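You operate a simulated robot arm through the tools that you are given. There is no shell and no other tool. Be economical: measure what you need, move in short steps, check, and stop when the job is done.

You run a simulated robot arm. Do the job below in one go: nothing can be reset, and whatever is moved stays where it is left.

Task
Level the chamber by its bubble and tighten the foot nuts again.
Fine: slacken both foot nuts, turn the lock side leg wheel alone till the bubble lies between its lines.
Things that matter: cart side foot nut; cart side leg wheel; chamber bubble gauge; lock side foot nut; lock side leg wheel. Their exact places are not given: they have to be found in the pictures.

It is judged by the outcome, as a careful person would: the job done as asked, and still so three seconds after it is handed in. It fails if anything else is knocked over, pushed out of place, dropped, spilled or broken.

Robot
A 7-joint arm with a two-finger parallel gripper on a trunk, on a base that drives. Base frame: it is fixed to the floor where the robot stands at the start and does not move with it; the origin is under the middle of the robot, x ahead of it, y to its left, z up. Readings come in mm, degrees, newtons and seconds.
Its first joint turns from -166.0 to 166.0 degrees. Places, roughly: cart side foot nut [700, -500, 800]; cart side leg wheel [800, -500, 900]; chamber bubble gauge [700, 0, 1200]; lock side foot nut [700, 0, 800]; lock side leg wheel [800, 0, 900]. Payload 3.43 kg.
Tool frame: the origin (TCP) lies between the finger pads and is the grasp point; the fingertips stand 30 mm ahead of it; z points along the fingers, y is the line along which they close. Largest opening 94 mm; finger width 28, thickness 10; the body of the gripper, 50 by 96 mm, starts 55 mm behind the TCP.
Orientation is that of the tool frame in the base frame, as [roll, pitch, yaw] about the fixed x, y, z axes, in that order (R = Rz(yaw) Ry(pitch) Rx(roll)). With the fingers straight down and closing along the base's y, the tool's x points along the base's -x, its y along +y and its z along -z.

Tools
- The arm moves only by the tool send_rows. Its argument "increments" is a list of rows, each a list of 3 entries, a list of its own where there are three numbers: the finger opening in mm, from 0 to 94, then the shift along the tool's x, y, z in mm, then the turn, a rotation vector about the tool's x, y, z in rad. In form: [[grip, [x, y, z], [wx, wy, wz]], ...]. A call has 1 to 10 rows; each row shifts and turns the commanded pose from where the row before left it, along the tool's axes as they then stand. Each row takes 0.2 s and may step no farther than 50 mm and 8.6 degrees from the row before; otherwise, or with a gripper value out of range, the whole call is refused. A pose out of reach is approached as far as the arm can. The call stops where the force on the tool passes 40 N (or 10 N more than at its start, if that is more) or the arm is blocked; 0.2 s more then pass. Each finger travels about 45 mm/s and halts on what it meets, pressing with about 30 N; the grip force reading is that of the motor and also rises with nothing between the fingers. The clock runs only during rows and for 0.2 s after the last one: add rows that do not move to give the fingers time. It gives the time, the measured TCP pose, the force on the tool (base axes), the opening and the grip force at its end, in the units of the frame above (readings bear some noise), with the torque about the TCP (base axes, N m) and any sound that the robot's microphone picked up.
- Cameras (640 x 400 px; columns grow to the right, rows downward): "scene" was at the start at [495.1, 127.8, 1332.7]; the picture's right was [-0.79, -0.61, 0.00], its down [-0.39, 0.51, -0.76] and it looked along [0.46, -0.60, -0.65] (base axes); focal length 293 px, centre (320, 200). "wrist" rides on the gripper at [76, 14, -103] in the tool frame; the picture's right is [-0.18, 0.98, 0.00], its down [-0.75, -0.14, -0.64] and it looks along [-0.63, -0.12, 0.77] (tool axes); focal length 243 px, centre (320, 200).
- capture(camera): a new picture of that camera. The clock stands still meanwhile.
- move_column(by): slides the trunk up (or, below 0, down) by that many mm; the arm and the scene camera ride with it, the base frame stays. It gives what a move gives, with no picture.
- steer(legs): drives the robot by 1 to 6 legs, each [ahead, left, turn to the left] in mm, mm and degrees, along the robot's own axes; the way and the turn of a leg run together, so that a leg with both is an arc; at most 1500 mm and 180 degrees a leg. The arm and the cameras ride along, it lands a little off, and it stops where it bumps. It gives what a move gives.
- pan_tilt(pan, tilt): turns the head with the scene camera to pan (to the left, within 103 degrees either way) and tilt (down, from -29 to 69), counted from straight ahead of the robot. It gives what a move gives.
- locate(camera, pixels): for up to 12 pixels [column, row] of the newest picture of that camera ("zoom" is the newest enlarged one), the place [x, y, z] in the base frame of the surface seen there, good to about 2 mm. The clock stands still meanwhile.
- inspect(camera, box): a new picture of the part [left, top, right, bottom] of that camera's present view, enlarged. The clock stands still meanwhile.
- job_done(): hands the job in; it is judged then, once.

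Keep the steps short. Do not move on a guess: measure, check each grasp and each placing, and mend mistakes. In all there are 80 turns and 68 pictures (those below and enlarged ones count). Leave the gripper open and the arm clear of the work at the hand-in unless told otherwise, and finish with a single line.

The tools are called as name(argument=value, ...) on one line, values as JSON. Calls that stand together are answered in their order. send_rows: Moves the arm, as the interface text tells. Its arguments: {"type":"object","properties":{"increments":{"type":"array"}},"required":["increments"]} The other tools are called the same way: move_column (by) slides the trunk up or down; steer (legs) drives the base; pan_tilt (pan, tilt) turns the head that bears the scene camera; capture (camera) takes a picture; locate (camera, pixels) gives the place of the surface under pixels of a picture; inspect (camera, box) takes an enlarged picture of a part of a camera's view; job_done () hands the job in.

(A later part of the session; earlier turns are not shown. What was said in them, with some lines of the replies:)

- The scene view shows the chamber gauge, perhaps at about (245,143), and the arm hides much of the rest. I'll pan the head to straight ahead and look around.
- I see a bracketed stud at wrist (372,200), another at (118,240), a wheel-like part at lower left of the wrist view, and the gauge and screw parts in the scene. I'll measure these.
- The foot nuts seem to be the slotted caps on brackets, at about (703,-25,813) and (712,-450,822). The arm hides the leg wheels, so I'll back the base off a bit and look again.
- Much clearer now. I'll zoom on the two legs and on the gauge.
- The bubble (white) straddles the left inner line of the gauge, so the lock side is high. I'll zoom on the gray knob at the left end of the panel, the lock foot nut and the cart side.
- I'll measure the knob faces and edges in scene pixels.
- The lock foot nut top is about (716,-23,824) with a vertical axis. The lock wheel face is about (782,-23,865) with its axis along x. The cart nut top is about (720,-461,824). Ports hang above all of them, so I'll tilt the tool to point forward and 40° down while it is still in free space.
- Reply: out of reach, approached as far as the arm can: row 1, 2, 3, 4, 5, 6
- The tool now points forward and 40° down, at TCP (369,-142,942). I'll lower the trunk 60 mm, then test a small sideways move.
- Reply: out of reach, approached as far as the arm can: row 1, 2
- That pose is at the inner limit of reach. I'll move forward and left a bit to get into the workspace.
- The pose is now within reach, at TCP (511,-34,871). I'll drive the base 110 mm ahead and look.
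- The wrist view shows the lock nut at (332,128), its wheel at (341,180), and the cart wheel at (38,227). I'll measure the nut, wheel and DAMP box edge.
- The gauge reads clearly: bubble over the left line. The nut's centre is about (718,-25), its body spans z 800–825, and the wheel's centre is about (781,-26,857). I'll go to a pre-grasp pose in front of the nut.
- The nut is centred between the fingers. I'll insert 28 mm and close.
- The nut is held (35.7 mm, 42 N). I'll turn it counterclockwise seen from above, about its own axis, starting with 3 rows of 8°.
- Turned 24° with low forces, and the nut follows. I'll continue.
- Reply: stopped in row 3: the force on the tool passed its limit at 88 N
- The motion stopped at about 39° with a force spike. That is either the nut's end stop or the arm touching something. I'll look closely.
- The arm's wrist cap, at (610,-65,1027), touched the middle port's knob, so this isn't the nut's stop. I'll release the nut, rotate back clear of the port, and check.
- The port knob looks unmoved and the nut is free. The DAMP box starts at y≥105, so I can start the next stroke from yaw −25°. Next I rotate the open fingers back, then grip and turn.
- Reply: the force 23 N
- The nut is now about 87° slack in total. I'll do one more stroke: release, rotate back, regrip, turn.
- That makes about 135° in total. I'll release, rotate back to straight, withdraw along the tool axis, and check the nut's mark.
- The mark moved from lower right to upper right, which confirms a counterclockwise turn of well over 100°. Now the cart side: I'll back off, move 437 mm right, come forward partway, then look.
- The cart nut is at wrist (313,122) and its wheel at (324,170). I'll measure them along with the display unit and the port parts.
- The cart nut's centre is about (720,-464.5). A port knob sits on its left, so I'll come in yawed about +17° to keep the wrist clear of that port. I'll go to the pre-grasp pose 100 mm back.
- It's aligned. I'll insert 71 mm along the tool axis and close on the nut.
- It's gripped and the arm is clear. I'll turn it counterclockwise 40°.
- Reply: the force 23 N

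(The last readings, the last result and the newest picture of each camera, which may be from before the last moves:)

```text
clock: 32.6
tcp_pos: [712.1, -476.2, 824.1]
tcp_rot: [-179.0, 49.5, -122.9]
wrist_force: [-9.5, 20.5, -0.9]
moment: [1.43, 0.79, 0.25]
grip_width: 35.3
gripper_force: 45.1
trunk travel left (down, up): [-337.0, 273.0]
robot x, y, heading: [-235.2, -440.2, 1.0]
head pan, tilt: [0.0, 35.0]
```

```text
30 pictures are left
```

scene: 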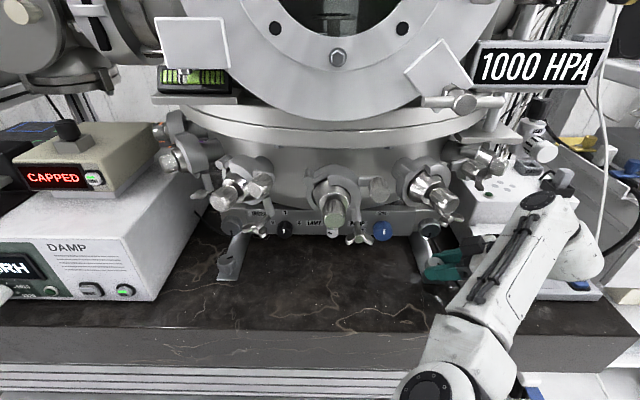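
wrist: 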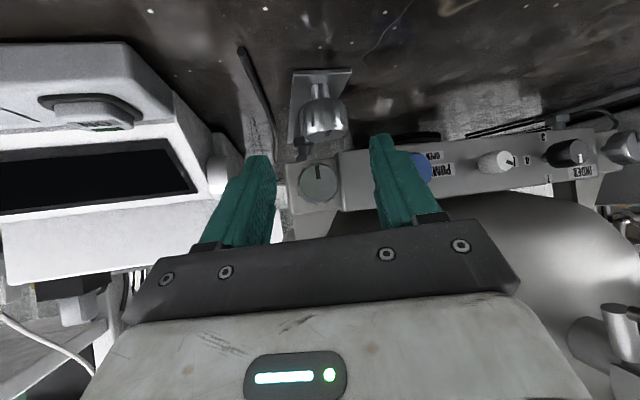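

The nut turned 40° cleanly. I'll release, rotate back 40°, regrip, and turn again.

send_rows(increments=[[60, [0, 0, 0], [0, 0, 0]], [60, [0, 0, 0], [0, 0, 0]], [60, [0, 2, 0], [0.107, 0, 0.09]], [60, [0, 2, 0], [0.107, 0, 0.09]], [60, [0, 2, 0], [0.107, 0, 0.09]], [60, [0, 2, 0], [0.107, 0, 0.09]], [60, [0, 2, 0], [0.107, 0, 0.09]], [15, [0, 0, 0], [0, 0, 0]], [15, [0, 0, 0], [0, 0, 0]], [15, [0, 0, 0], [0, 0, 0]]])

send_rows(increments=[[15, [0, -2, 0], [-0.107, 0, -0.09]], [15, [0, -2, 0], [-0.107, 0, -0.09]], [15, [0, -2, 0], [-0.107, 0, -0.09]], [15, [0, -2, 0], [-0.107, 0, -0.09]], [15, [0, -2, 0], [-0.107, 0, -0.09]]])

send_rows(increments=[[60, [0, 0, 0], [0, 0, 0]], [60, [0, 0, 0], [0, 0, 0]], [60, [0, 2, 0], [0.107, 0, 0.09]], [60, [0, 2, 0], [0.107, 0, 0.09]], [60, [0, 2, 0], [0.107, 0, 0.09]], [60, [0, 2, 0], [0.107, 0, 0.09]], [60, [0, 2, 0], [0.107, 0, 0.09]], [15, [0, 0, 0], [0, 0, 0]], [15, [0, 0, 0], [0, 0, 0]], [15, [0, 0, 0], [0, 0, 0]]])

send_rows(increments=[[15, [0, -2, 0], [-0.107, 0, -0.09]], [15, [0, -2, 0], [-0.107, 0, -0.09]], [15, [0, -2, 0], [-0.107, 0, -0.09]], [15, [0, -2, 0], [-0.107, 0, -0.09]], [15, [0, -2, 0], [-0.107, 0, -0.09]]])

```text
clock: 34.8
tcp_pos: [707.1, -468.1, 824.0]
tcp_rot: [-179.0, 50.1, -163.1]
wrist_force: [-6.5, 11.9, -0.1]
moment: [0.84, 0.43, 0.17]
grip_width: 35.6
gripper_force: 41.6
trunk travel left (down, up): [-337.0, 273.0]
robot x, y, heading: [-235.5, -432.8, 0.9]
head pan, tilt: [0.0, 35.0]
```

```text
clock: 36.0
tcp_pos: [711.8, -477.0, 823.5]
tcp_rot: [-179.0, 49.5, -122.8]
wrist_force: [-9.1, 23.9, -6.2]
moment: [1.41, 0.65, 0.28]
grip_width: 35.1
gripper_force: 45.3
trunk travel left (down, up): [-337.0, 273.0]
robot x, y, heading: [-239.5, -439.3, 1.0]
head pan, tilt: [0.0, 35.0]
```

```text
clock: 38.2
tcp_pos: [705.7, -468.8, 823.2]
tcp_rot: [-179.0, 50.0, -163.1]
wrist_force: [-9.1, 14.5, 0.4]
moment: [0.7, 0.66, 0.21]
grip_width: 35.3
gripper_force: 41.4
trunk travel left (down, up): [-337.0, 273.0]
robot x, y, heading: [-234.1, -434.8, 1.2]
head pan, tilt: [0.0, 35.0]
```

```text
clock: 39.4
tcp_pos: [712.0, -476.8, 824.7]
tcp_rot: [-178.9, 49.6, -122.7]
wrist_force: [-0.6, 26.5, -5.0]
moment: [1.18, 0.91, 0.2]
grip_width: 35.6
gripper_force: 44.7
trunk travel left (down, up): [-337.0, 273.0]
robot x, y, heading: [-234.7, -431.8, 0.9]
head pan, tilt: [0.0, 35.0]
```

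About 120° in total. I'll release, rotate back, withdraw, and check the mark.

send_rows(increments=[[60, [0, 0, 0], [0, 0, 0]], [60, [0, 0, 0], [0, 0, 0]], [60, [0, 2, 0], [0.107, 0, 0.09]], [60, [0, 2, 0], [0.107, 0, 0.09]], [60, [0, 2, 0], [0.107, 0, 0.09]], [60, [0, 2, 0], [0.107, 0, 0.09]], [60, [0, 2, 0], [0.107, 0, 0.09]], [60, [0, 0, -35], [0, 0, 0]], [60, [0, 0, -35], [0, 0, 0]], [60, [0, 0, -35], [0, 0, 0]]])

inspect(camera="scene", box=[390, 210, 470, 290])

inspect(camera="scene", box=[140, 50, 240, 110])

```text
clock: 41.6
tcp_pos: [625.8, -493.5, 892.5]
tcp_rot: [-179.0, 50.0, -163.2]
wrist_force: [0.2, -0.6, 0.5]
moment: [-0.01, 0.03, -0.02]
grip_width: 60.1
gripper_force: 0.0
trunk travel left (down, up): [-337.0, 273.0]
robot x, y, heading: [-235.1, -437.2, 1.0]
head pan, tilt: [0.0, 35.0]
```

```text
5.00 times, centred on (430, 250) of scene
```

zoom: 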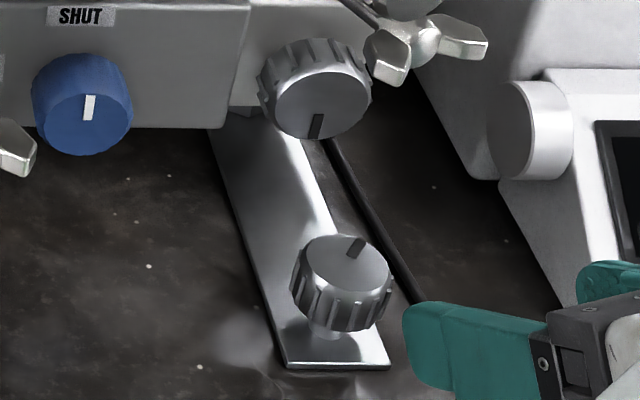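

```text
6.40 times, centred on (190, 80) of scene
```

zoom: 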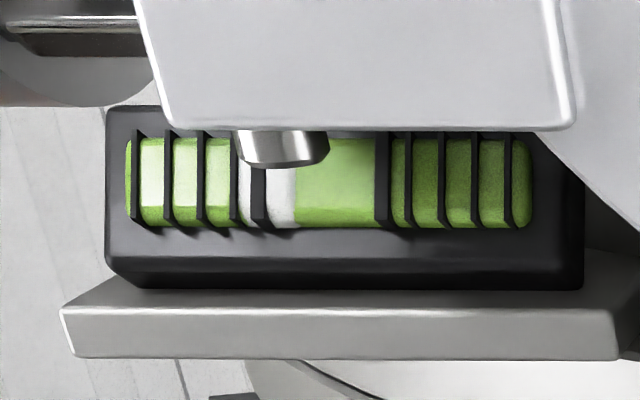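

Both nuts have turned counterclockwise by over 100°, and the bubble is unchanged. Next is the lock wheel. I'll straighten the yaw, flatten the tilt to about 18° down to stay under the ports, then drive back to the lock side.

send_rows(increments=[[60, [0, 0, -30], [0, 0, 0]], [60, [0, 0, 0], [0.112, 0, 0.094]], [60, [0, 0, 0], [0.112, 0, 0.094]], [60, [0, 0, 0], [0, 0, 0]]])

steer(legs=[[-80, 0, 0], [0, 450, -1]])

send_rows(increments=[[60, [0, 0, 0], [0, -0.128, 0]], [60, [0, 0, 0], [0, -0.128, 0]], [60, [0, 0, 0], [0, -0.128, 0]], [60, [0, 0, 0], [0, 0, 0]]])

```text
clock: 42.6
tcp_pos: [604.5, -499.6, 911.1]
tcp_rot: [-178.9, 50.3, 179.9]
wrist_force: [0.3, -0.2, 0.7]
moment: [0.03, 0.01, 0.0]
grip_width: 59.8
gripper_force: 0.0
trunk travel left (down, up): [-337.0, 273.0]
robot x, y, heading: [-236.2, -435.6, 1.1]
head pan, tilt: [0.0, 35.0]
```

```text
clock: 46.0
tcp_pos: [520.1, -60.2, 910.2]
tcp_rot: [-178.9, 50.3, 179.2]
wrist_force: [0.3, -0.2, 0.3]
moment: [-0.02, 0.01, 0.01]
grip_width: 60.0
gripper_force: 0.0
trunk travel left (down, up): [-337.0, 273.0]
robot x, y, heading: [-322.2, 17.9, 0.2]
head pan, tilt: [0.0, 35.0]
```

```text
clock: 47.0
tcp_pos: [518.9, -59.4, 912.0]
tcp_rot: [-177.8, 72.4, -179.6]
wrist_force: [0.6, -0.2, -0.7]
moment: [0.02, -0.01, 0.01]
grip_width: 59.7
gripper_force: 0.0
trunk travel left (down, up): [-337.0, 273.0]
robot x, y, heading: [-319.6, 15.2, 0.2]
head pan, tilt: [0.0, 35.0]
```

Tilt is 18°. I'll drive ahead 165 mm and look.

steer(legs=[[165, 0, 0]])

send_rows(increments=[[60, [0, 33, 0], [0, 0, 0]], [60, [23, 0, 0], [0, 0, 0]], [60, [0, 0, 0], [0, 0, 0]]])

capture(camera="wrist")

locate(camera="wrist", pixels=[[320, 180], [310, 180], [330, 180], [320, 170], [320, 190]])

capture(camera="scene")

```text
clock: 48.4
tcp_pos: [686.2, -61.1, 910.2]
tcp_rot: [-177.8, 72.3, -179.6]
wrist_force: [0.1, 0.3, 0.4]
moment: [0.0, 0.02, 0.02]
grip_width: 60.2
gripper_force: 0.0
trunk travel left (down, up): [-337.0, 273.0]
robot x, y, heading: [-155.0, 13.6, -0.3]
head pan, tilt: [0.0, 35.0]
```

```text
clock: 49.2
tcp_pos: [680.2, -28.3, 888.0]
tcp_rot: [-177.8, 72.3, -179.6]
wrist_force: [-1.0, 0.2, 1.1]
moment: [-0.01, 0.01, -0.01]
grip_width: 60.0
gripper_force: 0.0
trunk travel left (down, up): [-337.0, 273.0]
robot x, y, heading: [-156.7, 19.4, -0.1]
head pan, tilt: [0.0, 35.0]
```

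```text
27 pictures are left
```

wrist: 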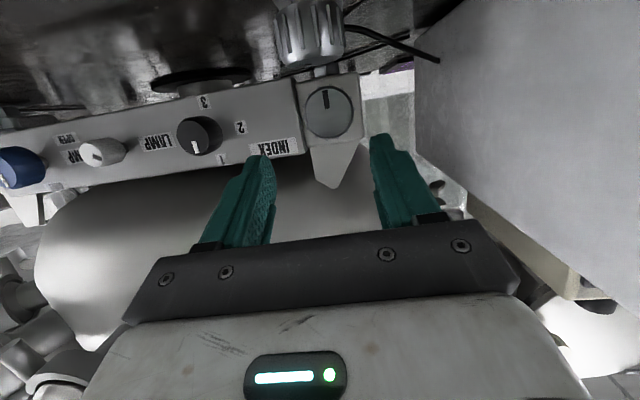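

```text
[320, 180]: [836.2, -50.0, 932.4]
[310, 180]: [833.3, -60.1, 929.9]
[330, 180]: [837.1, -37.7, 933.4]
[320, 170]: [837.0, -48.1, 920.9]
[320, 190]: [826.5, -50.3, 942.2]
```

```text
26 pictures are left
```

scene: 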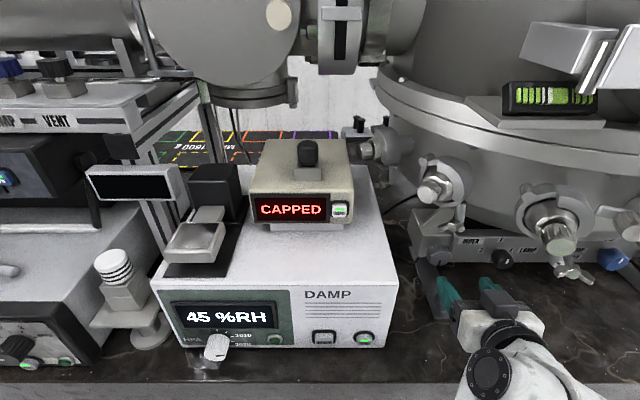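

The wheel is at wrist (329,112) and the gauge is in plain view. I'll measure the wheel.

locate(camera="wrist", pixels=[[329, 112], [309, 112], [349, 112], [329, 92], [329, 132], [355, 100], [310, 150], [320, 145]])

locate(camera="scene", pixels=[[490, 370], [515, 330], [430, 190], [562, 240], [572, 262], [443, 208]])

```text
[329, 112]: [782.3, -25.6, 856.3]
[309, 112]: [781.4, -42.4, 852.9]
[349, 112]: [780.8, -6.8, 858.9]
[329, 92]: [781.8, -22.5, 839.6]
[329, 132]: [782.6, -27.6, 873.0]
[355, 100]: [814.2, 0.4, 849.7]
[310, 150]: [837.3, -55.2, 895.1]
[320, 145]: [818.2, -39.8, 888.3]
```

```text
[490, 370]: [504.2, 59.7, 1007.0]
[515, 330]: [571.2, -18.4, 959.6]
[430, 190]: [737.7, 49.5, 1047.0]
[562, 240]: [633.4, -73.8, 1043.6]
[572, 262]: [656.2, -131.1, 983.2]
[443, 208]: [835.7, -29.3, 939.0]
```

I'll advance 94 mm with the fingers either side of the wheel, then close.

send_rows(increments=[[62, [-2.8, 3.3, 40], [0, 0, 0]], [62, [0, 0, 30], [0, 0, 0]], [62, [0, 0, 24], [0, 0, 0]], [62, [0, 0, 0], [0, 0, 0]]])

inspect(camera="wrist", box=[240, 40, 400, 200])

```text
clock: 50.2
tcp_pos: [769.5, -28.2, 862.5]
tcp_rot: [-177.7, 72.3, -179.5]
wrist_force: [0.9, -0.2, -0.4]
moment: [0.0, 0.02, -0.02]
grip_width: 62.0
gripper_force: 0.1
trunk travel left (down, up): [-337.0, 273.0]
robot x, y, heading: [-152.8, 14.8, 0.0]
head pan, tilt: [0.0, 35.0]
```

```text
2.50 times, centred on (320, 120) of wrist
```

zoom: 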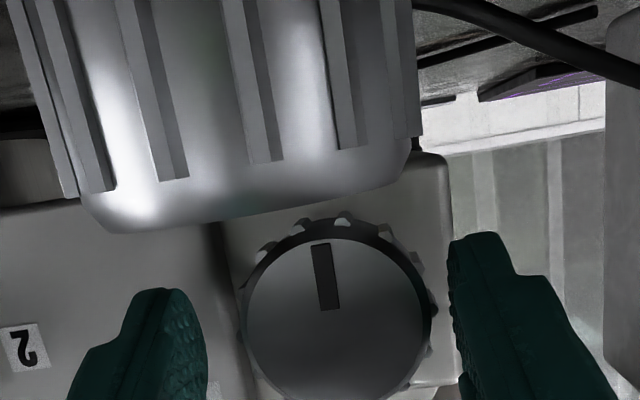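

The wheel sits about 2.5 mm toward the left (+y) finger. I'll centre on it and close.

send_rows(increments=[[62, [0, 2.5, 0], [0, 0, 0]], [15, [0, 0, 0], [0, 0, 0]], [15, [0, 0, 0], [0, 0, 0]], [15, [0, 0, 0], [0, 0, 0]]])

inspect(camera="scene", box=[490, 70, 610, 120])

```text
clock: 51.2
tcp_pos: [769.7, -24.0, 862.1]
tcp_rot: [-177.8, 72.3, -179.6]
wrist_force: [-0.3, 3.9, -1.7]
moment: [0.0, 0.03, 0.77]
grip_width: 44.2
gripper_force: 44.8
trunk travel left (down, up): [-337.0, 273.0]
robot x, y, heading: [-154.3, 17.1, 0.0]
head pan, tilt: [0.0, 35.0]
```

```text
5.33 times, centred on (550, 95) of scene
```

zoom: 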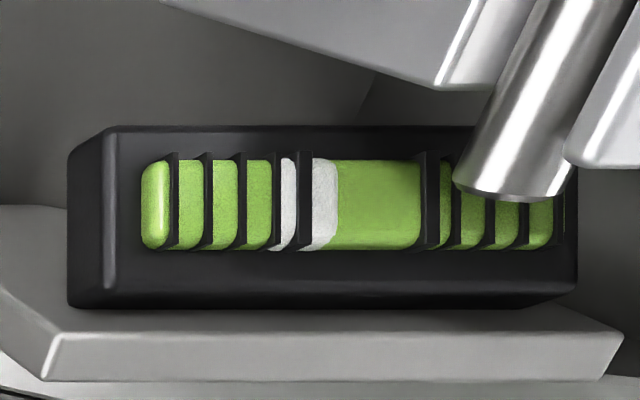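

The wheel is held (44 mm). Baseline: the bubble spans 280–338, with the lines at 305 and 430. As a test I'll turn it 16° clockwise as seen from the robot and watch the bubble.

send_rows(increments=[[15, [0, -0.85, 0], [-0.0426, 0, 0.1334]], [15, [0, -0.85, 0], [-0.0426, 0, 0.1334]], [15, [0, 0, 0], [0, 0, 0]]])

inspect(camera="scene", box=[490, 70, 610, 120])

```text
clock: 52.0
tcp_pos: [768.8, -25.3, 861.9]
tcp_rot: [137.8, 66.5, 138.6]
wrist_force: [-3.0, 9.4, -3.7]
moment: [0.06, 0.28, 1.37]
grip_width: 44.0
gripper_force: 45.0
trunk travel left (down, up): [-337.0, 273.0]
robot x, y, heading: [-152.2, 13.1, 0.3]
head pan, tilt: [0.0, 35.0]
```

```text
5.33 times, centred on (550, 95) of scene
```

zoom: 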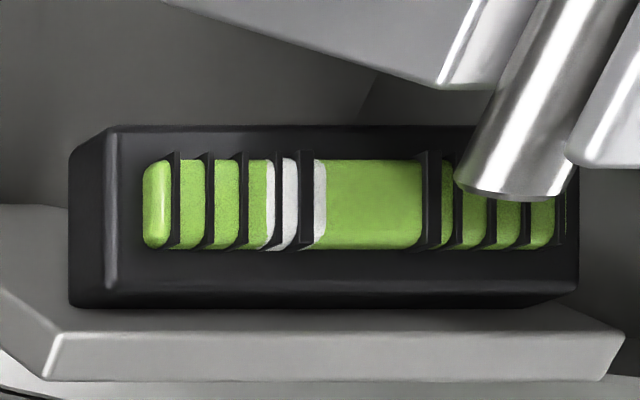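

Clockwise moves the bubble left, the wrong way, by about 12 px for 16°. I need about 95° counterclockwise. I'll turn 50° that way now.

send_rows(increments=[[15, [0, 0.88, 0], [0.0441, 0, -0.1382]], [15, [0, 0.88, 0], [0.0441, 0, -0.1382]], [15, [0, 0.88, 0], [0.0441, 0, -0.1382]], [15, [0, 0.88, 0], [0.0441, 0, -0.1382]], [15, [0, 0.88, 0], [0.0441, 0, -0.1382]], [15, [0, 0.88, 0], [0.0441, 0, -0.1382]], [15, [0, 0, 0], [0, 0, 0]]])

inspect(camera="scene", box=[490, 70, 610, 120])

```text
clock: 53.6
tcp_pos: [770.3, -22.0, 862.8]
tcp_rot: [-113.8, 51.4, -121.0]
wrist_force: [-4.4, 13.8, -6.3]
moment: [0.05, 0.37, 1.36]
grip_width: 43.8
gripper_force: 45.3
trunk travel left (down, up): [-337.0, 273.0]
robot x, y, heading: [-150.4, 19.8, -0.0]
head pan, tilt: [0.0, 35.0]
```

```text
5.33 times, centred on (550, 95) of scene
```

zoom: 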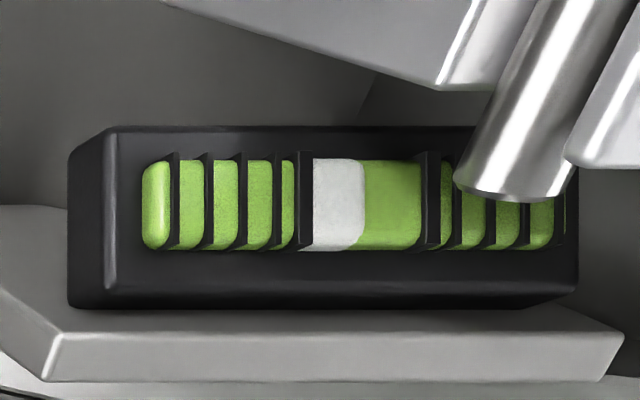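

The bubble is now just at the left line (right edge at 366); it needs about 39° more. I'll release, rotate back, regrip, and turn again.

send_rows(increments=[[62, [0, 0, 0], [0, 0, 0]], [62, [0, 0, 0], [0, 0, 0]], [62, [0, -0.88, 0], [-0.0441, 0, 0.1382]], [62, [0, -0.88, 0], [-0.0441, 0, 0.1382]], [62, [0, -0.88, 0], [-0.0441, 0, 0.1382]], [62, [0, -0.88, 0], [-0.0441, 0, 0.1382]], [62, [0, -0.88, 0], [-0.0441, 0, 0.1382]], [15, [0, 0, 0], [0, 0, 0]], [15, [0, 0, 0], [0, 0, 0]], [15, [0, 0, 0], [0, 0, 0]]])

send_rows(increments=[[15, [0, 0.88, 0], [0.0441, 0, -0.1382]], [15, [0, 0.88, 0], [0.0441, 0, -0.1382]], [15, [0, 0.88, 0], [0.0441, 0, -0.1382]], [15, [0, 0.88, 0], [0.0441, 0, -0.1382]], [15, [0, 0, 0], [0, 0, 0]]])

inspect(camera="scene", box=[490, 70, 610, 120])

```text
clock: 55.8
tcp_pos: [769.5, -24.8, 864.0]
tcp_rot: [157.7, 71.0, 157.2]
wrist_force: [-1.5, 2.6, 0.7]
moment: [0.03, -0.48, 0.81]
grip_width: 44.1
gripper_force: 44.9
trunk travel left (down, up): [-337.0, 273.0]
robot x, y, heading: [-154.7, 17.9, 0.1]
head pan, tilt: [0.0, 35.0]
```

```text
clock: 57.0
tcp_pos: [770.2, -20.7, 861.9]
tcp_rot: [-121.6, 58.5, -127.5]
wrist_force: [-4.6, 8.6, -1.9]
moment: [0.04, -0.12, 1.1]
grip_width: 43.8
gripper_force: 45.1
trunk travel left (down, up): [-337.0, 273.0]
robot x, y, heading: [-151.7, 17.3, 0.2]
head pan, tilt: [0.0, 35.0]
```

```text
5.33 times, centred on (550, 95) of scene
```

zoom: 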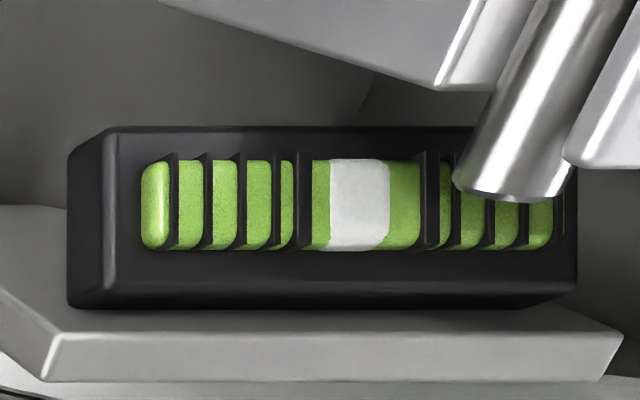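

The bubble lies at 330–390, between the lines at 312 and 417. I'll trim 6° more to centre it, then release, straighten, and withdraw.

send_rows(increments=[[15, [0, 0.6, 0], [0.0304, 0, -0.0953]], [15, [0, 0, 0], [0, 0, 0]], [62, [0, 0, 0], [0, 0, 0]], [62, [0, 0, 0], [0, 0, 0]], [62, [0, -0.85, 0], [-0.0426, 0, 0.1334]], [62, [0, -0.85, 0], [-0.0426, 0, 0.1334]], [62, [0, -0.85, 0], [-0.0426, 0, 0.1334]], [62, [0, -0.85, 0], [-0.0426, 0, 0.1334]], [62, [0, 0, -30], [0, 0, 0]], [62, [0, 0, -40], [0, 0, 0]]])

inspect(camera="scene", box=[490, 70, 610, 120])

```text
clock: 59.2
tcp_pos: [704.8, -23.6, 886.9]
tcp_rot: [179.4, 72.3, 177.7]
wrist_force: [0.7, -0.3, -0.5]
moment: [0.02, 0.0, -0.01]
grip_width: 62.0
gripper_force: 0.2
trunk travel left (down, up): [-337.0, 273.0]
robot x, y, heading: [-154.2, 18.2, -0.0]
head pan, tilt: [0.0, 35.0]
```

```text
5.33 times, centred on (550, 95) of scene
```

zoom: 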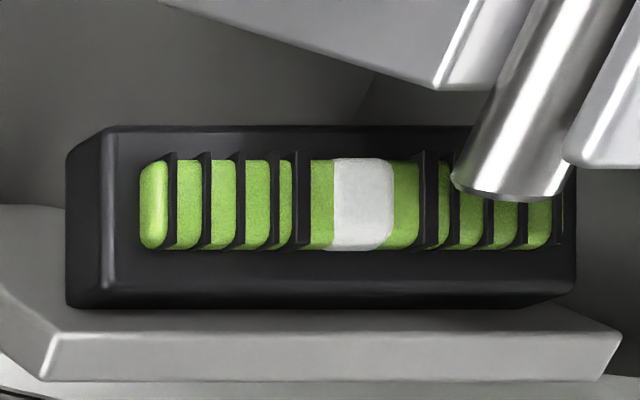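

The bubble is centred. Now I'll retighten the lock nut: back off, return to 40° tilt, and go to its pre-grasp pose.

send_rows(increments=[[62, [0, 0, -30], [0, 0, 0]], [62, [0, 0, -30], [0, 0, 0]], [62, [0, 0, 0], [0, 0.128, 0]], [62, [0, 0, 0], [0, 0.128, 0]], [62, [0, 0, 0], [0, 0.128, 0]], [62, [12.6, 0, 19], [0, 0, 0]], [62, [12.6, 0, 18.5], [0, 0, 0]], [62, [0, 0, 0], [0, 0, 0]]])

capture(camera="wrist")

```text
clock: 61.0
tcp_pos: [660.5, -21.7, 859.4]
tcp_rot: [179.8, 50.3, 178.1]
wrist_force: [-0.3, -0.4, -1.4]
moment: [-0.02, 0.0, -0.03]
grip_width: 62.0
gripper_force: 0.1
trunk travel left (down, up): [-337.0, 273.0]
robot x, y, heading: [-153.5, 17.2, 0.1]
head pan, tilt: [0.0, 35.0]
```

```text
19 pictures are left
```

wrist: 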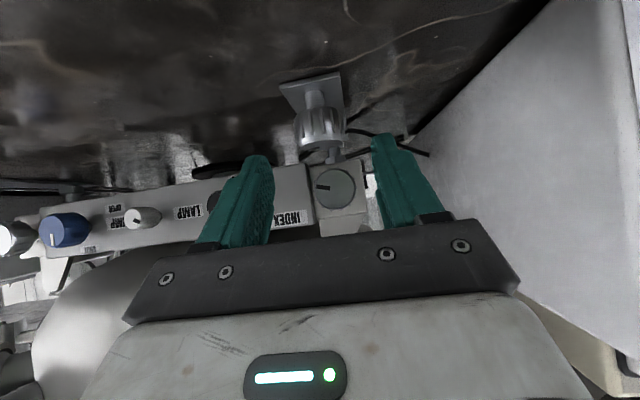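

Aligned. I'll insert, rotate the open fingers to +24°, and grip.

send_rows(increments=[[62, [0, -3, 30], [0, 0, 0]], [62, [0, 0, 29], [0, 0, 0]], [62, [0, -2, 0], [-0.107, 0, -0.09]], [62, [0, -2, 0], [-0.107, 0, -0.09]], [62, [0, -2, 0], [-0.107, 0, -0.09]], [15, [0, 0, 0], [0, 0, 0]], [15, [0, 0, 0], [0, 0, 0]], [15, [0, 0, 0], [0, 0, 0]]])

send_rows(increments=[[15, [0, 2, 0], [0.107, 0, 0.09]], [15, [0, 2, 0], [0.107, 0, 0.09]], [15, [0, 2, 0], [0.107, 0, 0.09]], [15, [0, 2, 0], [0.107, 0, 0.09]], [15, [0, 2, 0], [0.107, 0, 0.09]], [15, [0, 2, 0], [0.107, 0, 0.09]]])

inspect(camera="scene", box=[380, 140, 640, 400])

```text
clock: 62.8
tcp_pos: [705.1, -30.3, 821.6]
tcp_rot: [-179.9, 50.2, -157.6]
wrist_force: [-3.0, 4.2, 0.0]
moment: [-0.01, -0.16, 0.06]
grip_width: 35.3
gripper_force: 39.9
trunk travel left (down, up): [-337.0, 273.0]
robot x, y, heading: [-154.7, 16.2, -0.0]
head pan, tilt: [0.0, 35.0]
```

```text
clock: 64.2
tcp_pos: [705.2, -17.7, 823.1]
tcp_rot: [179.6, 50.4, 154.0]
wrist_force: [-0.7, 14.9, 6.1]
moment: [-1.26, -0.04, 0.24]
grip_width: 35.3
gripper_force: 45.1
trunk travel left (down, up): [-337.0, 273.0]
robot x, y, heading: [-151.4, 22.4, 0.1]
head pan, tilt: [0.0, 35.0]
```

```text
1.54 times, centred on (510, 270) of scene
```

zoom: 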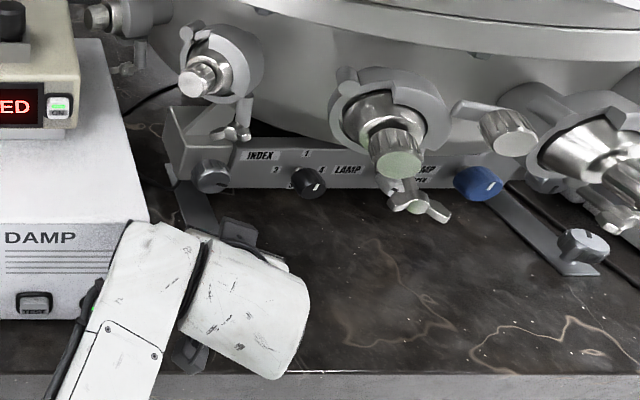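

48° tightened, forces low. I'll regrip and do another stroke.

send_rows(increments=[[52, [0, 0, 0], [0, 0, 0]], [52, [0, -2, 0], [-0.107, 0, -0.09]], [52, [0, -2, 0], [-0.107, 0, -0.09]], [52, [0, -2, 0], [-0.107, 0, -0.09]], [52, [0, -2, 0], [-0.107, 0, -0.09]], [52, [0, -2, 0], [-0.107, 0, -0.09]], [52, [0, -2, 0], [-0.107, 0, -0.09]], [15, [0, 0, 0], [0, 0, 0]], [15, [0, 0, 0], [0, 0, 0]], [15, [0, 0, 0], [0, 0, 0]]])

send_rows(increments=[[15, [0, 2, 0], [0.107, 0, 0.09]], [15, [0, 2, 0], [0.107, 0, 0.09]], [15, [0, 2, 0], [0.107, 0, 0.09]], [15, [0, 2, 0], [0.107, 0, 0.09]], [15, [0, 2, 0], [0.107, 0, 0.09]], [15, [0, 2, 0], [0.107, 0, 0.09]]])

send_rows(increments=[[52, [0, 0, 0], [0, 0, 0]], [52, [0, -2, 0], [-0.107, 0, -0.09]], [52, [0, -2, 0], [-0.107, 0, -0.09]], [52, [0, -2, 0], [-0.107, 0, -0.09]], [52, [0, -2, 0], [-0.107, 0, -0.09]], [52, [0, -2, 0], [-0.107, 0, -0.09]], [52, [0, -2, 0], [-0.107, 0, -0.09]], [15, [0, 0, 0], [0, 0, 0]], [15, [0, 0, 0], [0, 0, 0]], [15, [0, 0, 0], [0, 0, 0]]])

send_rows(increments=[[15, [0, 2, 0], [0.107, 0, 0.09]], [15, [0, 2, 0], [0.107, 0, 0.09]], [15, [0, 2, 0], [0.107, 0, 0.09]], [15, [0, 2, 0], [0.107, 0, 0.09]], [15, [0, 2, 0], [0.107, 0, 0.09]], [15, [0, 2, 0], [0.107, 0, 0.09]]])

```text
clock: 66.4
tcp_pos: [704.1, -32.3, 821.8]
tcp_rot: [-179.9, 50.4, -157.7]
wrist_force: [-2.0, -0.2, 0.7]
moment: [0.2, -0.54, 0.05]
grip_width: 35.6
gripper_force: 45.1
trunk travel left (down, up): [-337.0, 273.0]
robot x, y, heading: [-154.7, 17.3, 0.1]
head pan, tilt: [0.0, 35.0]
```

```text
clock: 67.8
tcp_pos: [703.8, -16.8, 822.8]
tcp_rot: [179.5, 50.3, 154.0]
wrist_force: [-6.3, 18.2, 10.3]
moment: [-1.02, 0.21, 0.26]
grip_width: 35.2
gripper_force: 44.4
trunk travel left (down, up): [-337.0, 273.0]
robot x, y, heading: [-153.8, 15.4, 0.2]
head pan, tilt: [0.0, 35.0]
```

```text
clock: 70.0
tcp_pos: [702.3, -31.9, 822.2]
tcp_rot: [-179.9, 50.4, -157.7]
wrist_force: [0.0, -2.9, -0.4]
moment: [0.06, -0.51, -0.04]
grip_width: 35.5
gripper_force: 45.0
trunk travel left (down, up): [-337.0, 273.0]
robot x, y, heading: [-156.0, 14.9, -0.1]
head pan, tilt: [0.0, 35.0]
```

```text
clock: 71.4
tcp_pos: [702.8, -16.4, 823.3]
tcp_rot: [179.4, 50.3, 153.9]
wrist_force: [3.4, 14.6, 4.4]
moment: [-0.53, 0.32, 0.66]
grip_width: 35.5
gripper_force: 45.1
trunk travel left (down, up): [-337.0, 273.0]
robot x, y, heading: [-157.7, 16.5, 0.1]
head pan, tilt: [0.0, 35.0]
```

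144° clockwise in total, and the z-moment has risen to 0.66 N·m, which suggests tightness. I'll release, straighten, withdraw, and check the mark and bubble.

send_rows(increments=[[62, [0, 0, 0], [0, 0, 0]], [62, [0, 0, 0], [0, 0, 0]], [62, [0, -2, 0], [-0.107, 0, -0.09]], [62, [0, -2, 0], [-0.107, 0, -0.09]], [62, [0, -2, 0], [-0.107, 0, -0.09]], [62, [0, 0, -30], [0, 0, 0]], [62, [0, 0, -30], [0, 0, 0]], [62, [0, 0, -40], [0, 0, 0]]])

inspect(camera="scene", box=[410, 220, 490, 300])

inspect(camera="scene", box=[490, 70, 610, 120])

```text
clock: 73.2
tcp_pos: [623.8, -24.8, 887.7]
tcp_rot: [179.9, 50.3, 178.1]
wrist_force: [-0.2, -0.2, 0.2]
moment: [-0.04, 0.01, -0.03]
grip_width: 62.2
gripper_force: 0.0
trunk travel left (down, up): [-337.0, 273.0]
robot x, y, heading: [-150.0, 20.3, 0.2]
head pan, tilt: [0.0, 35.0]
```

```text
5.00 times, centred on (450, 260) of scene
```

zoom: 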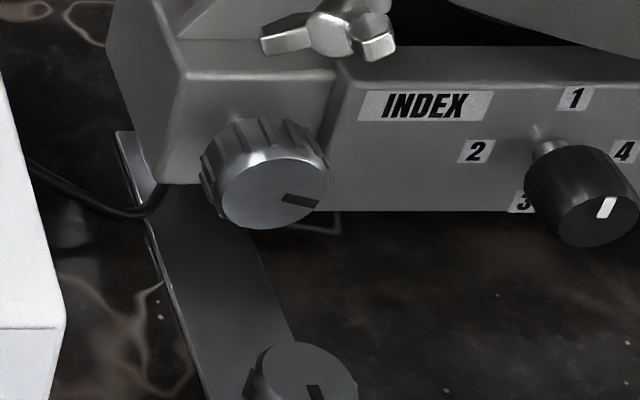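

```text
5.33 times, centred on (550, 95) of scene
```

zoom: 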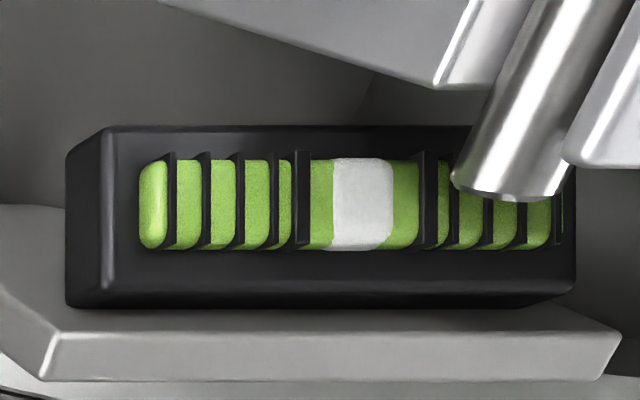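

The bubble has stayed centred and the nut's mark is back about where it began. I'll do one more short clockwise stroke to feel for the stop.

send_rows(increments=[[62, [0, 0, 35], [0, 0, 0]], [62, [0, 0, 35], [0, 0, 0]], [62, [0, 0, 34], [0, 0, 0]], [62, [0, -2, 0], [-0.107, 0, -0.09]], [62, [0, -2, 0], [-0.107, 0, -0.09]], [15, [0, 0, 0], [0, 0, 0]], [15, [0, 0, 0], [0, 0, 0]], [15, [0, 0, 0], [0, 0, 0]]])

send_rows(increments=[[15, [0, 2, 0], [0.107, 0, 0.09]], [15, [0, 2, 0], [0.107, 0, 0.09]]])

send_rows(increments=[[15, [0, 2, 0], [0.107, 0, 0.09]], [15, [0, 2, 0], [0.107, 0, 0.09]]])

inspect(camera="wrist", box=[240, 70, 400, 230])

```text
clock: 75.0
tcp_pos: [701.7, -29.3, 819.9]
tcp_rot: [180.0, 50.3, -165.7]
wrist_force: [-0.3, 0.3, -2.2]
moment: [-0.06, -0.19, 0.17]
grip_width: 35.7
gripper_force: 39.9
trunk travel left (down, up): [-337.0, 273.0]
robot x, y, heading: [-149.5, 17.1, -0.1]
head pan, tilt: [0.0, 35.0]
```

```text
clock: 75.6
tcp_pos: [701.5, -24.7, 819.8]
tcp_rot: [179.8, 50.4, 178.1]
wrist_force: [0.1, 5.1, 0.3]
moment: [-0.76, -0.18, 0.52]
grip_width: 35.9
gripper_force: 45.5
trunk travel left (down, up): [-337.0, 273.0]
robot x, y, heading: [-154.5, 15.2, 0.3]
head pan, tilt: [0.0, 35.0]
```

```text
clock: 76.2
tcp_pos: [702.5, -19.0, 819.8]
tcp_rot: [179.6, 50.2, 162.0]
wrist_force: [-3.7, 12.4, 4.0]
moment: [-0.59, 0.65, 0.87]
grip_width: 35.7
gripper_force: 45.3
trunk travel left (down, up): [-337.0, 273.0]
robot x, y, heading: [-153.4, 14.5, 0.2]
head pan, tilt: [0.0, 35.0]
```

```text
2.50 times, centred on (320, 150) of wrist
```

zoom: 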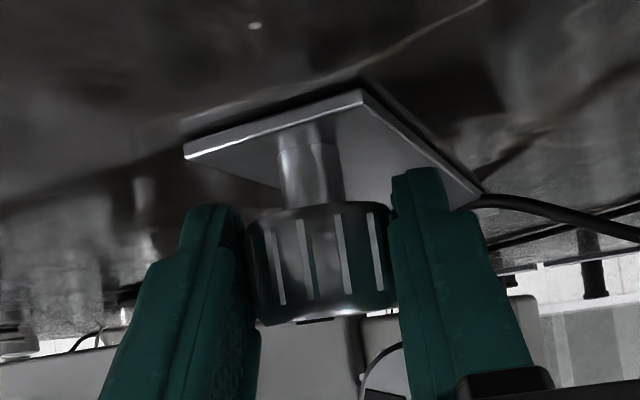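

The z-moment climbed to 0.87 N·m against about 0.25 in the free strokes, so the fingers are slipping on a tight nut. I'll release, withdraw, and drive to the cart nut.

send_rows(increments=[[62, [0, 0, 0], [0, 0, 0]], [62, [0, 0, 0], [0, 0, 0]], [62, [0, -2, 0], [-0.107, 0, -0.09]], [62, [0, -2, 0], [-0.107, 0, -0.09]], [62, [0, 0, -35], [0, 0, 0]], [62, [0, 0, -35], [0, 0, 0]], [62, [0, 0, -35], [0, 0, 0]], [62, [0, 0, 0], [0, 0, 0]]])

steer(legs=[[-120, 0, 0], [0, -452, 0], [42, 0, 0]])

inspect(camera="scene", box=[170, 180, 500, 330])

```text
clock: 78.0
tcp_pos: [622.6, -25.4, 886.3]
tcp_rot: [179.9, 50.3, 178.1]
wrist_force: [-0.6, -0.5, -0.8]
moment: [0.0, -0.01, 0.01]
grip_width: 62.1
gripper_force: 0.1
trunk travel left (down, up): [-337.0, 273.0]
robot x, y, heading: [-152.8, 16.2, 0.1]
head pan, tilt: [0.0, 35.0]
```

```text
clock: 82.1
tcp_pos: [546.6, -479.0, 887.0]
tcp_rot: [179.8, 50.3, 177.8]
wrist_force: [-0.8, 0.4, 0.0]
moment: [0.0, -0.05, -0.01]
grip_width: 62.0
gripper_force: 0.0
trunk travel left (down, up): [-337.0, 273.0]
robot x, y, heading: [-230.6, -436.3, -0.2]
head pan, tilt: [0.0, 35.0]
```

```text
1.94 times, centred on (335, 255) of scene
```

zoom: 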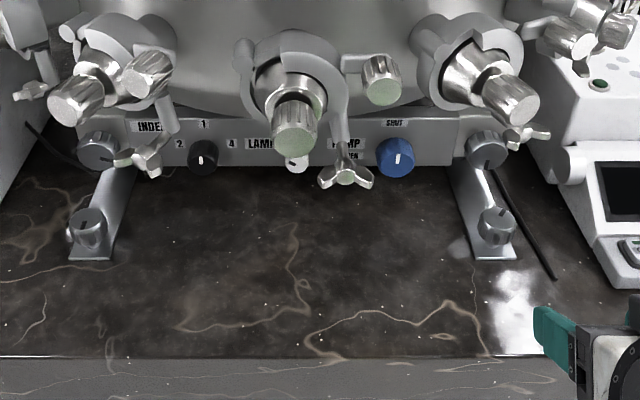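

Both knobs are in view. I'll move to the cart nut's pre-grasp pose, yawed +17°.

send_rows(increments=[[62, [-28, -4.4, 33.5], [0, 0, 0]], [62, [-28, -4.4, 33.5], [0, 0, 0]], [62, [0, 0, 0], [-0.0858, 0, -0.072]], [62, [0, 0, 0], [-0.0858, 0, -0.072]], [62, [0, 0, 0], [-0.0858, 0, -0.072]], [62, [0, 0, 30], [0, 0, 0]], [62, [0, 0, 0], [0, 0, 0]]])

capture(camera="wrist")

```text
clock: 83.7
tcp_pos: [655.9, -483.6, 866.9]
tcp_rot: [180.0, 50.4, -162.6]
wrist_force: [0.4, 0.7, -0.6]
moment: [-0.04, 0.0, 0.01]
grip_width: 62.0
gripper_force: 0.0
trunk travel left (down, up): [-337.0, 273.0]
robot x, y, heading: [-226.6, -438.1, -0.1]
head pan, tilt: [0.0, 35.0]
```

```text
13 pictures are left
```

wrist: 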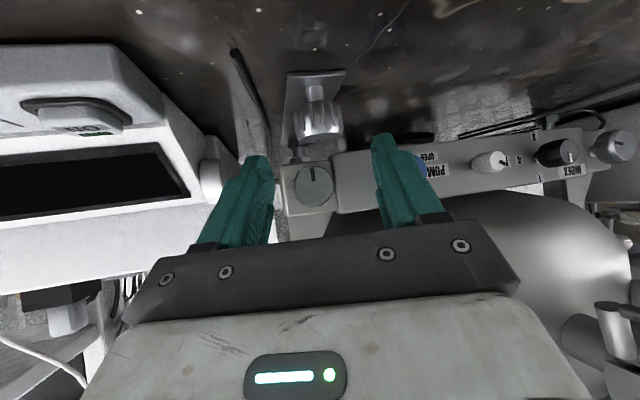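

Same alignment as before. I'll insert 69 mm, rotate the open fingers +40°, and grip.

send_rows(increments=[[62, [0, -1, 35], [0, 0, 0]], [62, [0, 0, 34], [0, 0, 0]], [62, [0, -2, 0], [-0.107, 0, -0.09]], [62, [0, -2, 0], [-0.107, 0, -0.09]], [62, [0, -2, 0], [-0.107, 0, -0.09]], [62, [0, -2, 0], [-0.107, 0, -0.09]], [62, [0, -2, 0], [-0.107, 0, -0.09]], [15, [0, 0, 0], [0, 0, 0]], [15, [0, 0, 0], [0, 0, 0]], [15, [0, 0, 0], [0, 0, 0]]])

send_rows(increments=[[15, [0, 2, 0], [0.107, 0, 0.09]], [15, [0, 2, 0], [0.107, 0, 0.09]], [15, [0, 2, 0], [0.107, 0, 0.09]], [15, [0, 2, 0], [0.107, 0, 0.09]], [15, [0, 2, 0], [0.107, 0, 0.09]]])

send_rows(increments=[[52, [0, 0, 0], [0, 0, 0]], [52, [0, -2, 0], [-0.107, 0, -0.09]], [52, [0, -2, 0], [-0.107, 0, -0.09]], [52, [0, -2, 0], [-0.107, 0, -0.09]], [52, [0, -2, 0], [-0.107, 0, -0.09]], [52, [0, -2, 0], [-0.107, 0, -0.09]], [15, [0, 0, 0], [0, 0, 0]], [15, [0, 0, 0], [0, 0, 0]], [15, [0, 0, 0], [0, 0, 0]]])

send_rows(increments=[[15, [0, 2, 0], [0.107, 0, 0.09]], [15, [0, 2, 0], [0.107, 0, 0.09]], [15, [0, 2, 0], [0.107, 0, 0.09]], [15, [0, 2, 0], [0.107, 0, 0.09]], [15, [0, 2, 0], [0.107, 0, 0.09]]])

```text
clock: 85.9
tcp_pos: [712.0, -477.4, 823.1]
tcp_rot: [-179.7, 50.3, -122.2]
wrist_force: [11.4, -4.8, -2.0]
moment: [0.38, 0.26, -0.17]
grip_width: 35.8
gripper_force: 39.7
trunk travel left (down, up): [-337.0, 273.0]
robot x, y, heading: [-228.6, -436.0, -0.2]
head pan, tilt: [0.0, 35.0]
```

```text
clock: 87.1
tcp_pos: [705.5, -469.9, 822.8]
tcp_rot: [179.8, 50.4, -162.7]
wrist_force: [9.4, -5.7, 1.4]
moment: [-0.35, -0.07, -0.1]
grip_width: 35.6
gripper_force: 44.2
trunk travel left (down, up): [-337.0, 273.0]
robot x, y, heading: [-231.9, -435.6, -0.1]
head pan, tilt: [0.0, 35.0]
```

```text
clock: 89.1
tcp_pos: [710.8, -478.3, 823.9]
tcp_rot: [-179.5, 50.3, -122.3]
wrist_force: [15.9, -5.4, -1.3]
moment: [0.56, 0.13, -0.28]
grip_width: 35.8
gripper_force: 44.8
trunk travel left (down, up): [-337.0, 273.0]
robot x, y, heading: [-230.5, -437.5, -0.3]
head pan, tilt: [0.0, 35.0]
```

```text
clock: 90.3
tcp_pos: [703.6, -469.6, 822.8]
tcp_rot: [179.9, 50.4, -162.7]
wrist_force: [20.1, -4.7, 2.6]
moment: [-0.47, 0.14, -0.13]
grip_width: 35.7
gripper_force: 45.0
trunk travel left (down, up): [-337.0, 273.0]
robot x, y, heading: [-233.0, -436.5, -0.2]
head pan, tilt: [0.0, 35.0]
```

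80° back. I'll do two more strokes and watch the z-moment.

send_rows(increments=[[52, [0, 0, 0], [0, 0, 0]], [52, [0, -2, 0], [-0.107, 0, -0.09]], [52, [0, -2, 0], [-0.107, 0, -0.09]], [52, [0, -2, 0], [-0.107, 0, -0.09]], [52, [0, -2, 0], [-0.107, 0, -0.09]], [52, [0, -2, 0], [-0.107, 0, -0.09]], [15, [0, 0, 0], [0, 0, 0]], [15, [0, 0, 0], [0, 0, 0]], [15, [0, 0, 0], [0, 0, 0]]])

send_rows(increments=[[15, [0, 2, 0], [0.107, 0, 0.09]], [15, [0, 2, 0], [0.107, 0, 0.09]], [15, [0, 2, 0], [0.107, 0, 0.09]], [15, [0, 2, 0], [0.107, 0, 0.09]], [15, [0, 2, 0], [0.107, 0, 0.09]]])

send_rows(increments=[[52, [0, 0, 0], [0, 0, 0]], [52, [0, -2, 0], [-0.107, 0, -0.09]], [52, [0, -2, 0], [-0.107, 0, -0.09]], [52, [0, -2, 0], [-0.107, 0, -0.09]], [52, [0, -2, 0], [-0.107, 0, -0.09]], [52, [0, -2, 0], [-0.107, 0, -0.09]], [15, [0, 0, 0], [0, 0, 0]], [15, [0, 0, 0], [0, 0, 0]], [15, [0, 0, 0], [0, 0, 0]]])

send_rows(increments=[[15, [0, 2, 0], [0.107, 0, 0.09]], [15, [0, 2, 0], [0.107, 0, 0.09]], [15, [0, 2, 0], [0.107, 0, 0.09]]])

```text
clock: 92.3
tcp_pos: [710.2, -478.8, 824.7]
tcp_rot: [-179.5, 50.2, -122.3]
wrist_force: [18.6, -7.4, -1.5]
moment: [0.38, 0.14, -0.35]
grip_width: 35.5
gripper_force: 45.6
trunk travel left (down, up): [-337.0, 273.0]
robot x, y, heading: [-228.4, -434.2, 0.1]
head pan, tilt: [0.0, 35.0]
```

```text
clock: 93.5
tcp_pos: [703.2, -470.4, 824.6]
tcp_rot: [179.9, 50.3, -162.7]
wrist_force: [8.7, -2.3, 6.3]
moment: [-0.32, -0.44, -0.03]
grip_width: 35.7
gripper_force: 44.9
trunk travel left (down, up): [-337.0, 273.0]
robot x, y, heading: [-235.0, -435.2, -0.2]
head pan, tilt: [0.0, 35.0]
```

```text
clock: 95.5
tcp_pos: [709.6, -481.1, 823.1]
tcp_rot: [-179.4, 50.4, -122.4]
wrist_force: [21.9, -9.6, -1.4]
moment: [0.54, 0.18, -0.42]
grip_width: 35.5
gripper_force: 45.5
trunk travel left (down, up): [-337.0, 273.0]
robot x, y, heading: [-224.2, -434.2, -0.4]
head pan, tilt: [0.0, 35.0]
```

```text
clock: 96.3
tcp_pos: [704.2, -474.8, 822.6]
tcp_rot: [-179.7, 50.3, -146.5]
wrist_force: [12.0, -10.6, 5.9]
moment: [-0.02, 0.06, 0.32]
grip_width: 35.2
gripper_force: 44.9
trunk travel left (down, up): [-337.0, 273.0]
robot x, y, heading: [-228.5, -439.6, 0.0]
head pan, tilt: [0.0, 35.0]
```

The z-moment is rising (−0.42 to +0.32). I'll continue a little to confirm the stop.

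send_rows(increments=[[15, [0, 2, 0], [0.107, 0, 0.09]], [15, [0, 2, 0], [0.107, 0, 0.09]]])

inspect(camera="wrist", box=[240, 70, 400, 230])

```text
clock: 96.9
tcp_pos: [700.5, -470.0, 822.9]
tcp_rot: [179.9, 50.3, -162.7]
wrist_force: [-1.9, -2.4, 1.8]
moment: [-0.53, -0.64, 0.2]
grip_width: 35.8
gripper_force: 44.8
trunk travel left (down, up): [-337.0, 273.0]
robot x, y, heading: [-232.4, -435.2, -0.3]
head pan, tilt: [0.0, 35.0]
```

```text
2.50 times, centred on (320, 150) of wrist
```

zoom: 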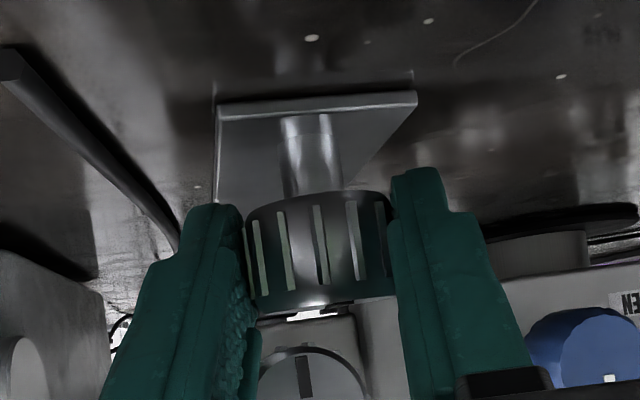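

I'll regrip once more, slightly deeper, and do a check stroke measured in parts.

send_rows(increments=[[52, [0, 0, 0], [0, 0, 0]], [52, [-2, 0, 3], [0, 0, 0]], [52, [0, -2, 0], [-0.107, 0, -0.09]], [52, [0, -2, 0], [-0.107, 0, -0.09]], [52, [0, -2, 0], [-0.107, 0, -0.09]], [52, [0, -2, 0], [-0.107, 0, -0.09]], [15, [0, 0, 0], [0, 0, 0]], [15, [0, 0, 0], [0, 0, 0]], [15, [0, 0, 0], [0, 0, 0]]])

send_rows(increments=[[15, [0, 2, 0], [0.107, 0, 0.09]], [15, [0, 2, 0], [0.107, 0, 0.09]]])

send_rows(increments=[[15, [0, 2, 0], [0.107, 0, 0.09]], [15, [0, 2, 0], [0.107, 0, 0.09]]])

```text
clock: 98.9
tcp_pos: [709.6, -477.7, 823.5]
tcp_rot: [-179.6, 50.3, -130.4]
wrist_force: [-4.2, 0.3, -0.6]
moment: [0.22, 0.3, 0.56]
grip_width: 35.4
gripper_force: 45.4
trunk travel left (down, up): [-337.0, 273.0]
robot x, y, heading: [-229.2, -435.0, -0.1]
head pan, tilt: [0.0, 35.0]
```

```text
clock: 99.5
tcp_pos: [706.8, -472.9, 822.9]
tcp_rot: [-179.9, 50.2, -146.4]
wrist_force: [-4.9, 4.6, -3.6]
moment: [0.11, 0.0, 0.64]
grip_width: 35.1
gripper_force: 45.2
trunk travel left (down, up): [-337.0, 273.0]
robot x, y, heading: [-233.9, -436.5, -0.2]
head pan, tilt: [0.0, 35.0]
```

```text
clock: 100.1
tcp_pos: [704.6, -469.5, 823.2]
tcp_rot: [179.9, 50.3, -162.6]
wrist_force: [-7.0, 10.5, -2.3]
moment: [-0.07, 0.02, 0.51]
grip_width: 35.7
gripper_force: 45.4
trunk travel left (down, up): [-337.0, 273.0]
robot x, y, heading: [-230.2, -432.9, -0.0]
head pan, tilt: [0.0, 35.0]
```

The steady resisting moment of about 0.6 N·m means the fingers are slipping on a tight nut. I'll release and withdraw, then check marks and bubble.

send_rows(increments=[[62, [0, 0, 0], [0, 0, 0]], [62, [0, 0, 0], [0, 0, 0]], [62, [0, 0, -35], [0, 0, 0]], [62, [0, 0, -35], [0, 0, 0]], [62, [0, 0, -40], [0, 0, 0]], [62, [0, 0, -40], [0, 0, 0]]])

inspect(camera="scene", box=[390, 210, 470, 290])

inspect(camera="scene", box=[190, 210, 270, 290])

inspect(camera="scene", box=[140, 50, 240, 110])

```text
clock: 101.5
tcp_pos: [593.3, -504.5, 916.7]
tcp_rot: [179.8, 50.4, -162.6]
wrist_force: [0.9, 0.4, 0.5]
moment: [-0.02, 0.01, 0.01]
grip_width: 62.1
gripper_force: 0.1
trunk travel left (down, up): [-337.0, 273.0]
robot x, y, heading: [-228.4, -439.7, -0.1]
head pan, tilt: [0.0, 35.0]
```

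```text
5.00 times, centred on (430, 250) of scene
```

zoom: 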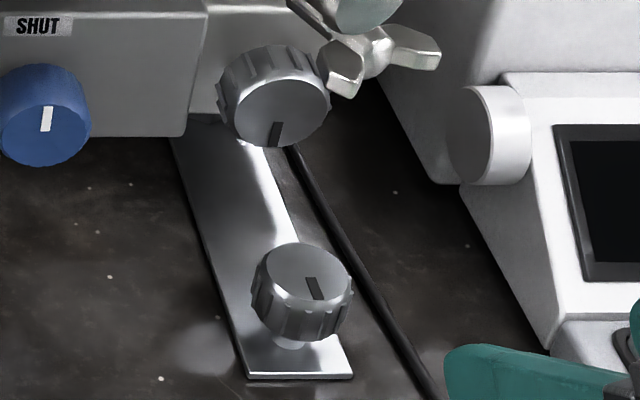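

```text
5.00 times, centred on (230, 250) of scene
```

zoom: 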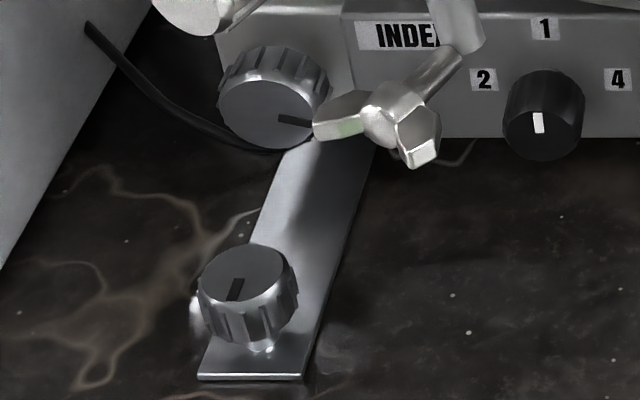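

```text
6.40 times, centred on (190, 80) of scene
```

zoom: 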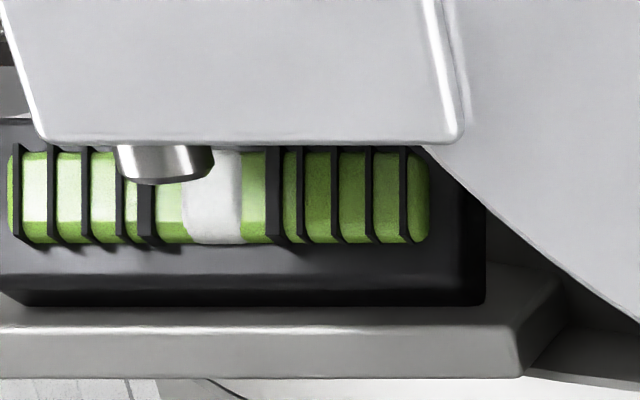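

Both nuts are tight, with their marks about 16–18° past where they started. The bubble sits mid-way between its lines. I'll open the gripper fully and back the robot away.

steer(legs=[[-120, 0, 0]])

send_rows(increments=[[94, [0, 0, 0], [0, 0, 0]], [94, [0, 0, 0], [0, 0, 0]], [94, [0, 0, 0], [0, 0, 0]]])

capture(camera="scene")

```text
clock: 102.7
tcp_pos: [474.4, -505.8, 916.7]
tcp_rot: [180.0, 50.3, -162.8]
wrist_force: [-0.2, 1.0, -0.2]
moment: [-0.03, -0.03, -0.01]
grip_width: 61.9
gripper_force: 0.1
trunk travel left (down, up): [-337.0, 273.0]
robot x, y, heading: [-347.1, -436.0, -0.2]
head pan, tilt: [0.0, 35.0]
```

```text
clock: 103.5
tcp_pos: [473.0, -505.2, 917.8]
tcp_rot: [-180.0, 50.4, -162.9]
wrist_force: [0.1, -0.2, -0.3]
moment: [0.0, 0.01, -0.02]
grip_width: 93.9
gripper_force: 0.1
trunk travel left (down, up): [-337.0, 273.0]
robot x, y, heading: [-347.7, -433.7, -0.4]
head pan, tilt: [0.0, 35.0]
```

```text
8 pictures are left
```

scene: 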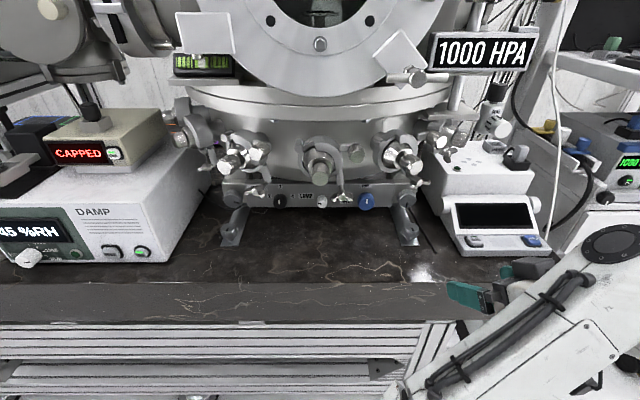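

Everything else is in place and the arm is clear, so I'm handing in.

job_done()

```text
The job is handed in.
```

The bubble now lies centred between its lines, set with the lock side leg wheel alone, and both foot nuts are tight again; the arm bumped the middle port's knob once along the way, and it looked unmoved afterwards.
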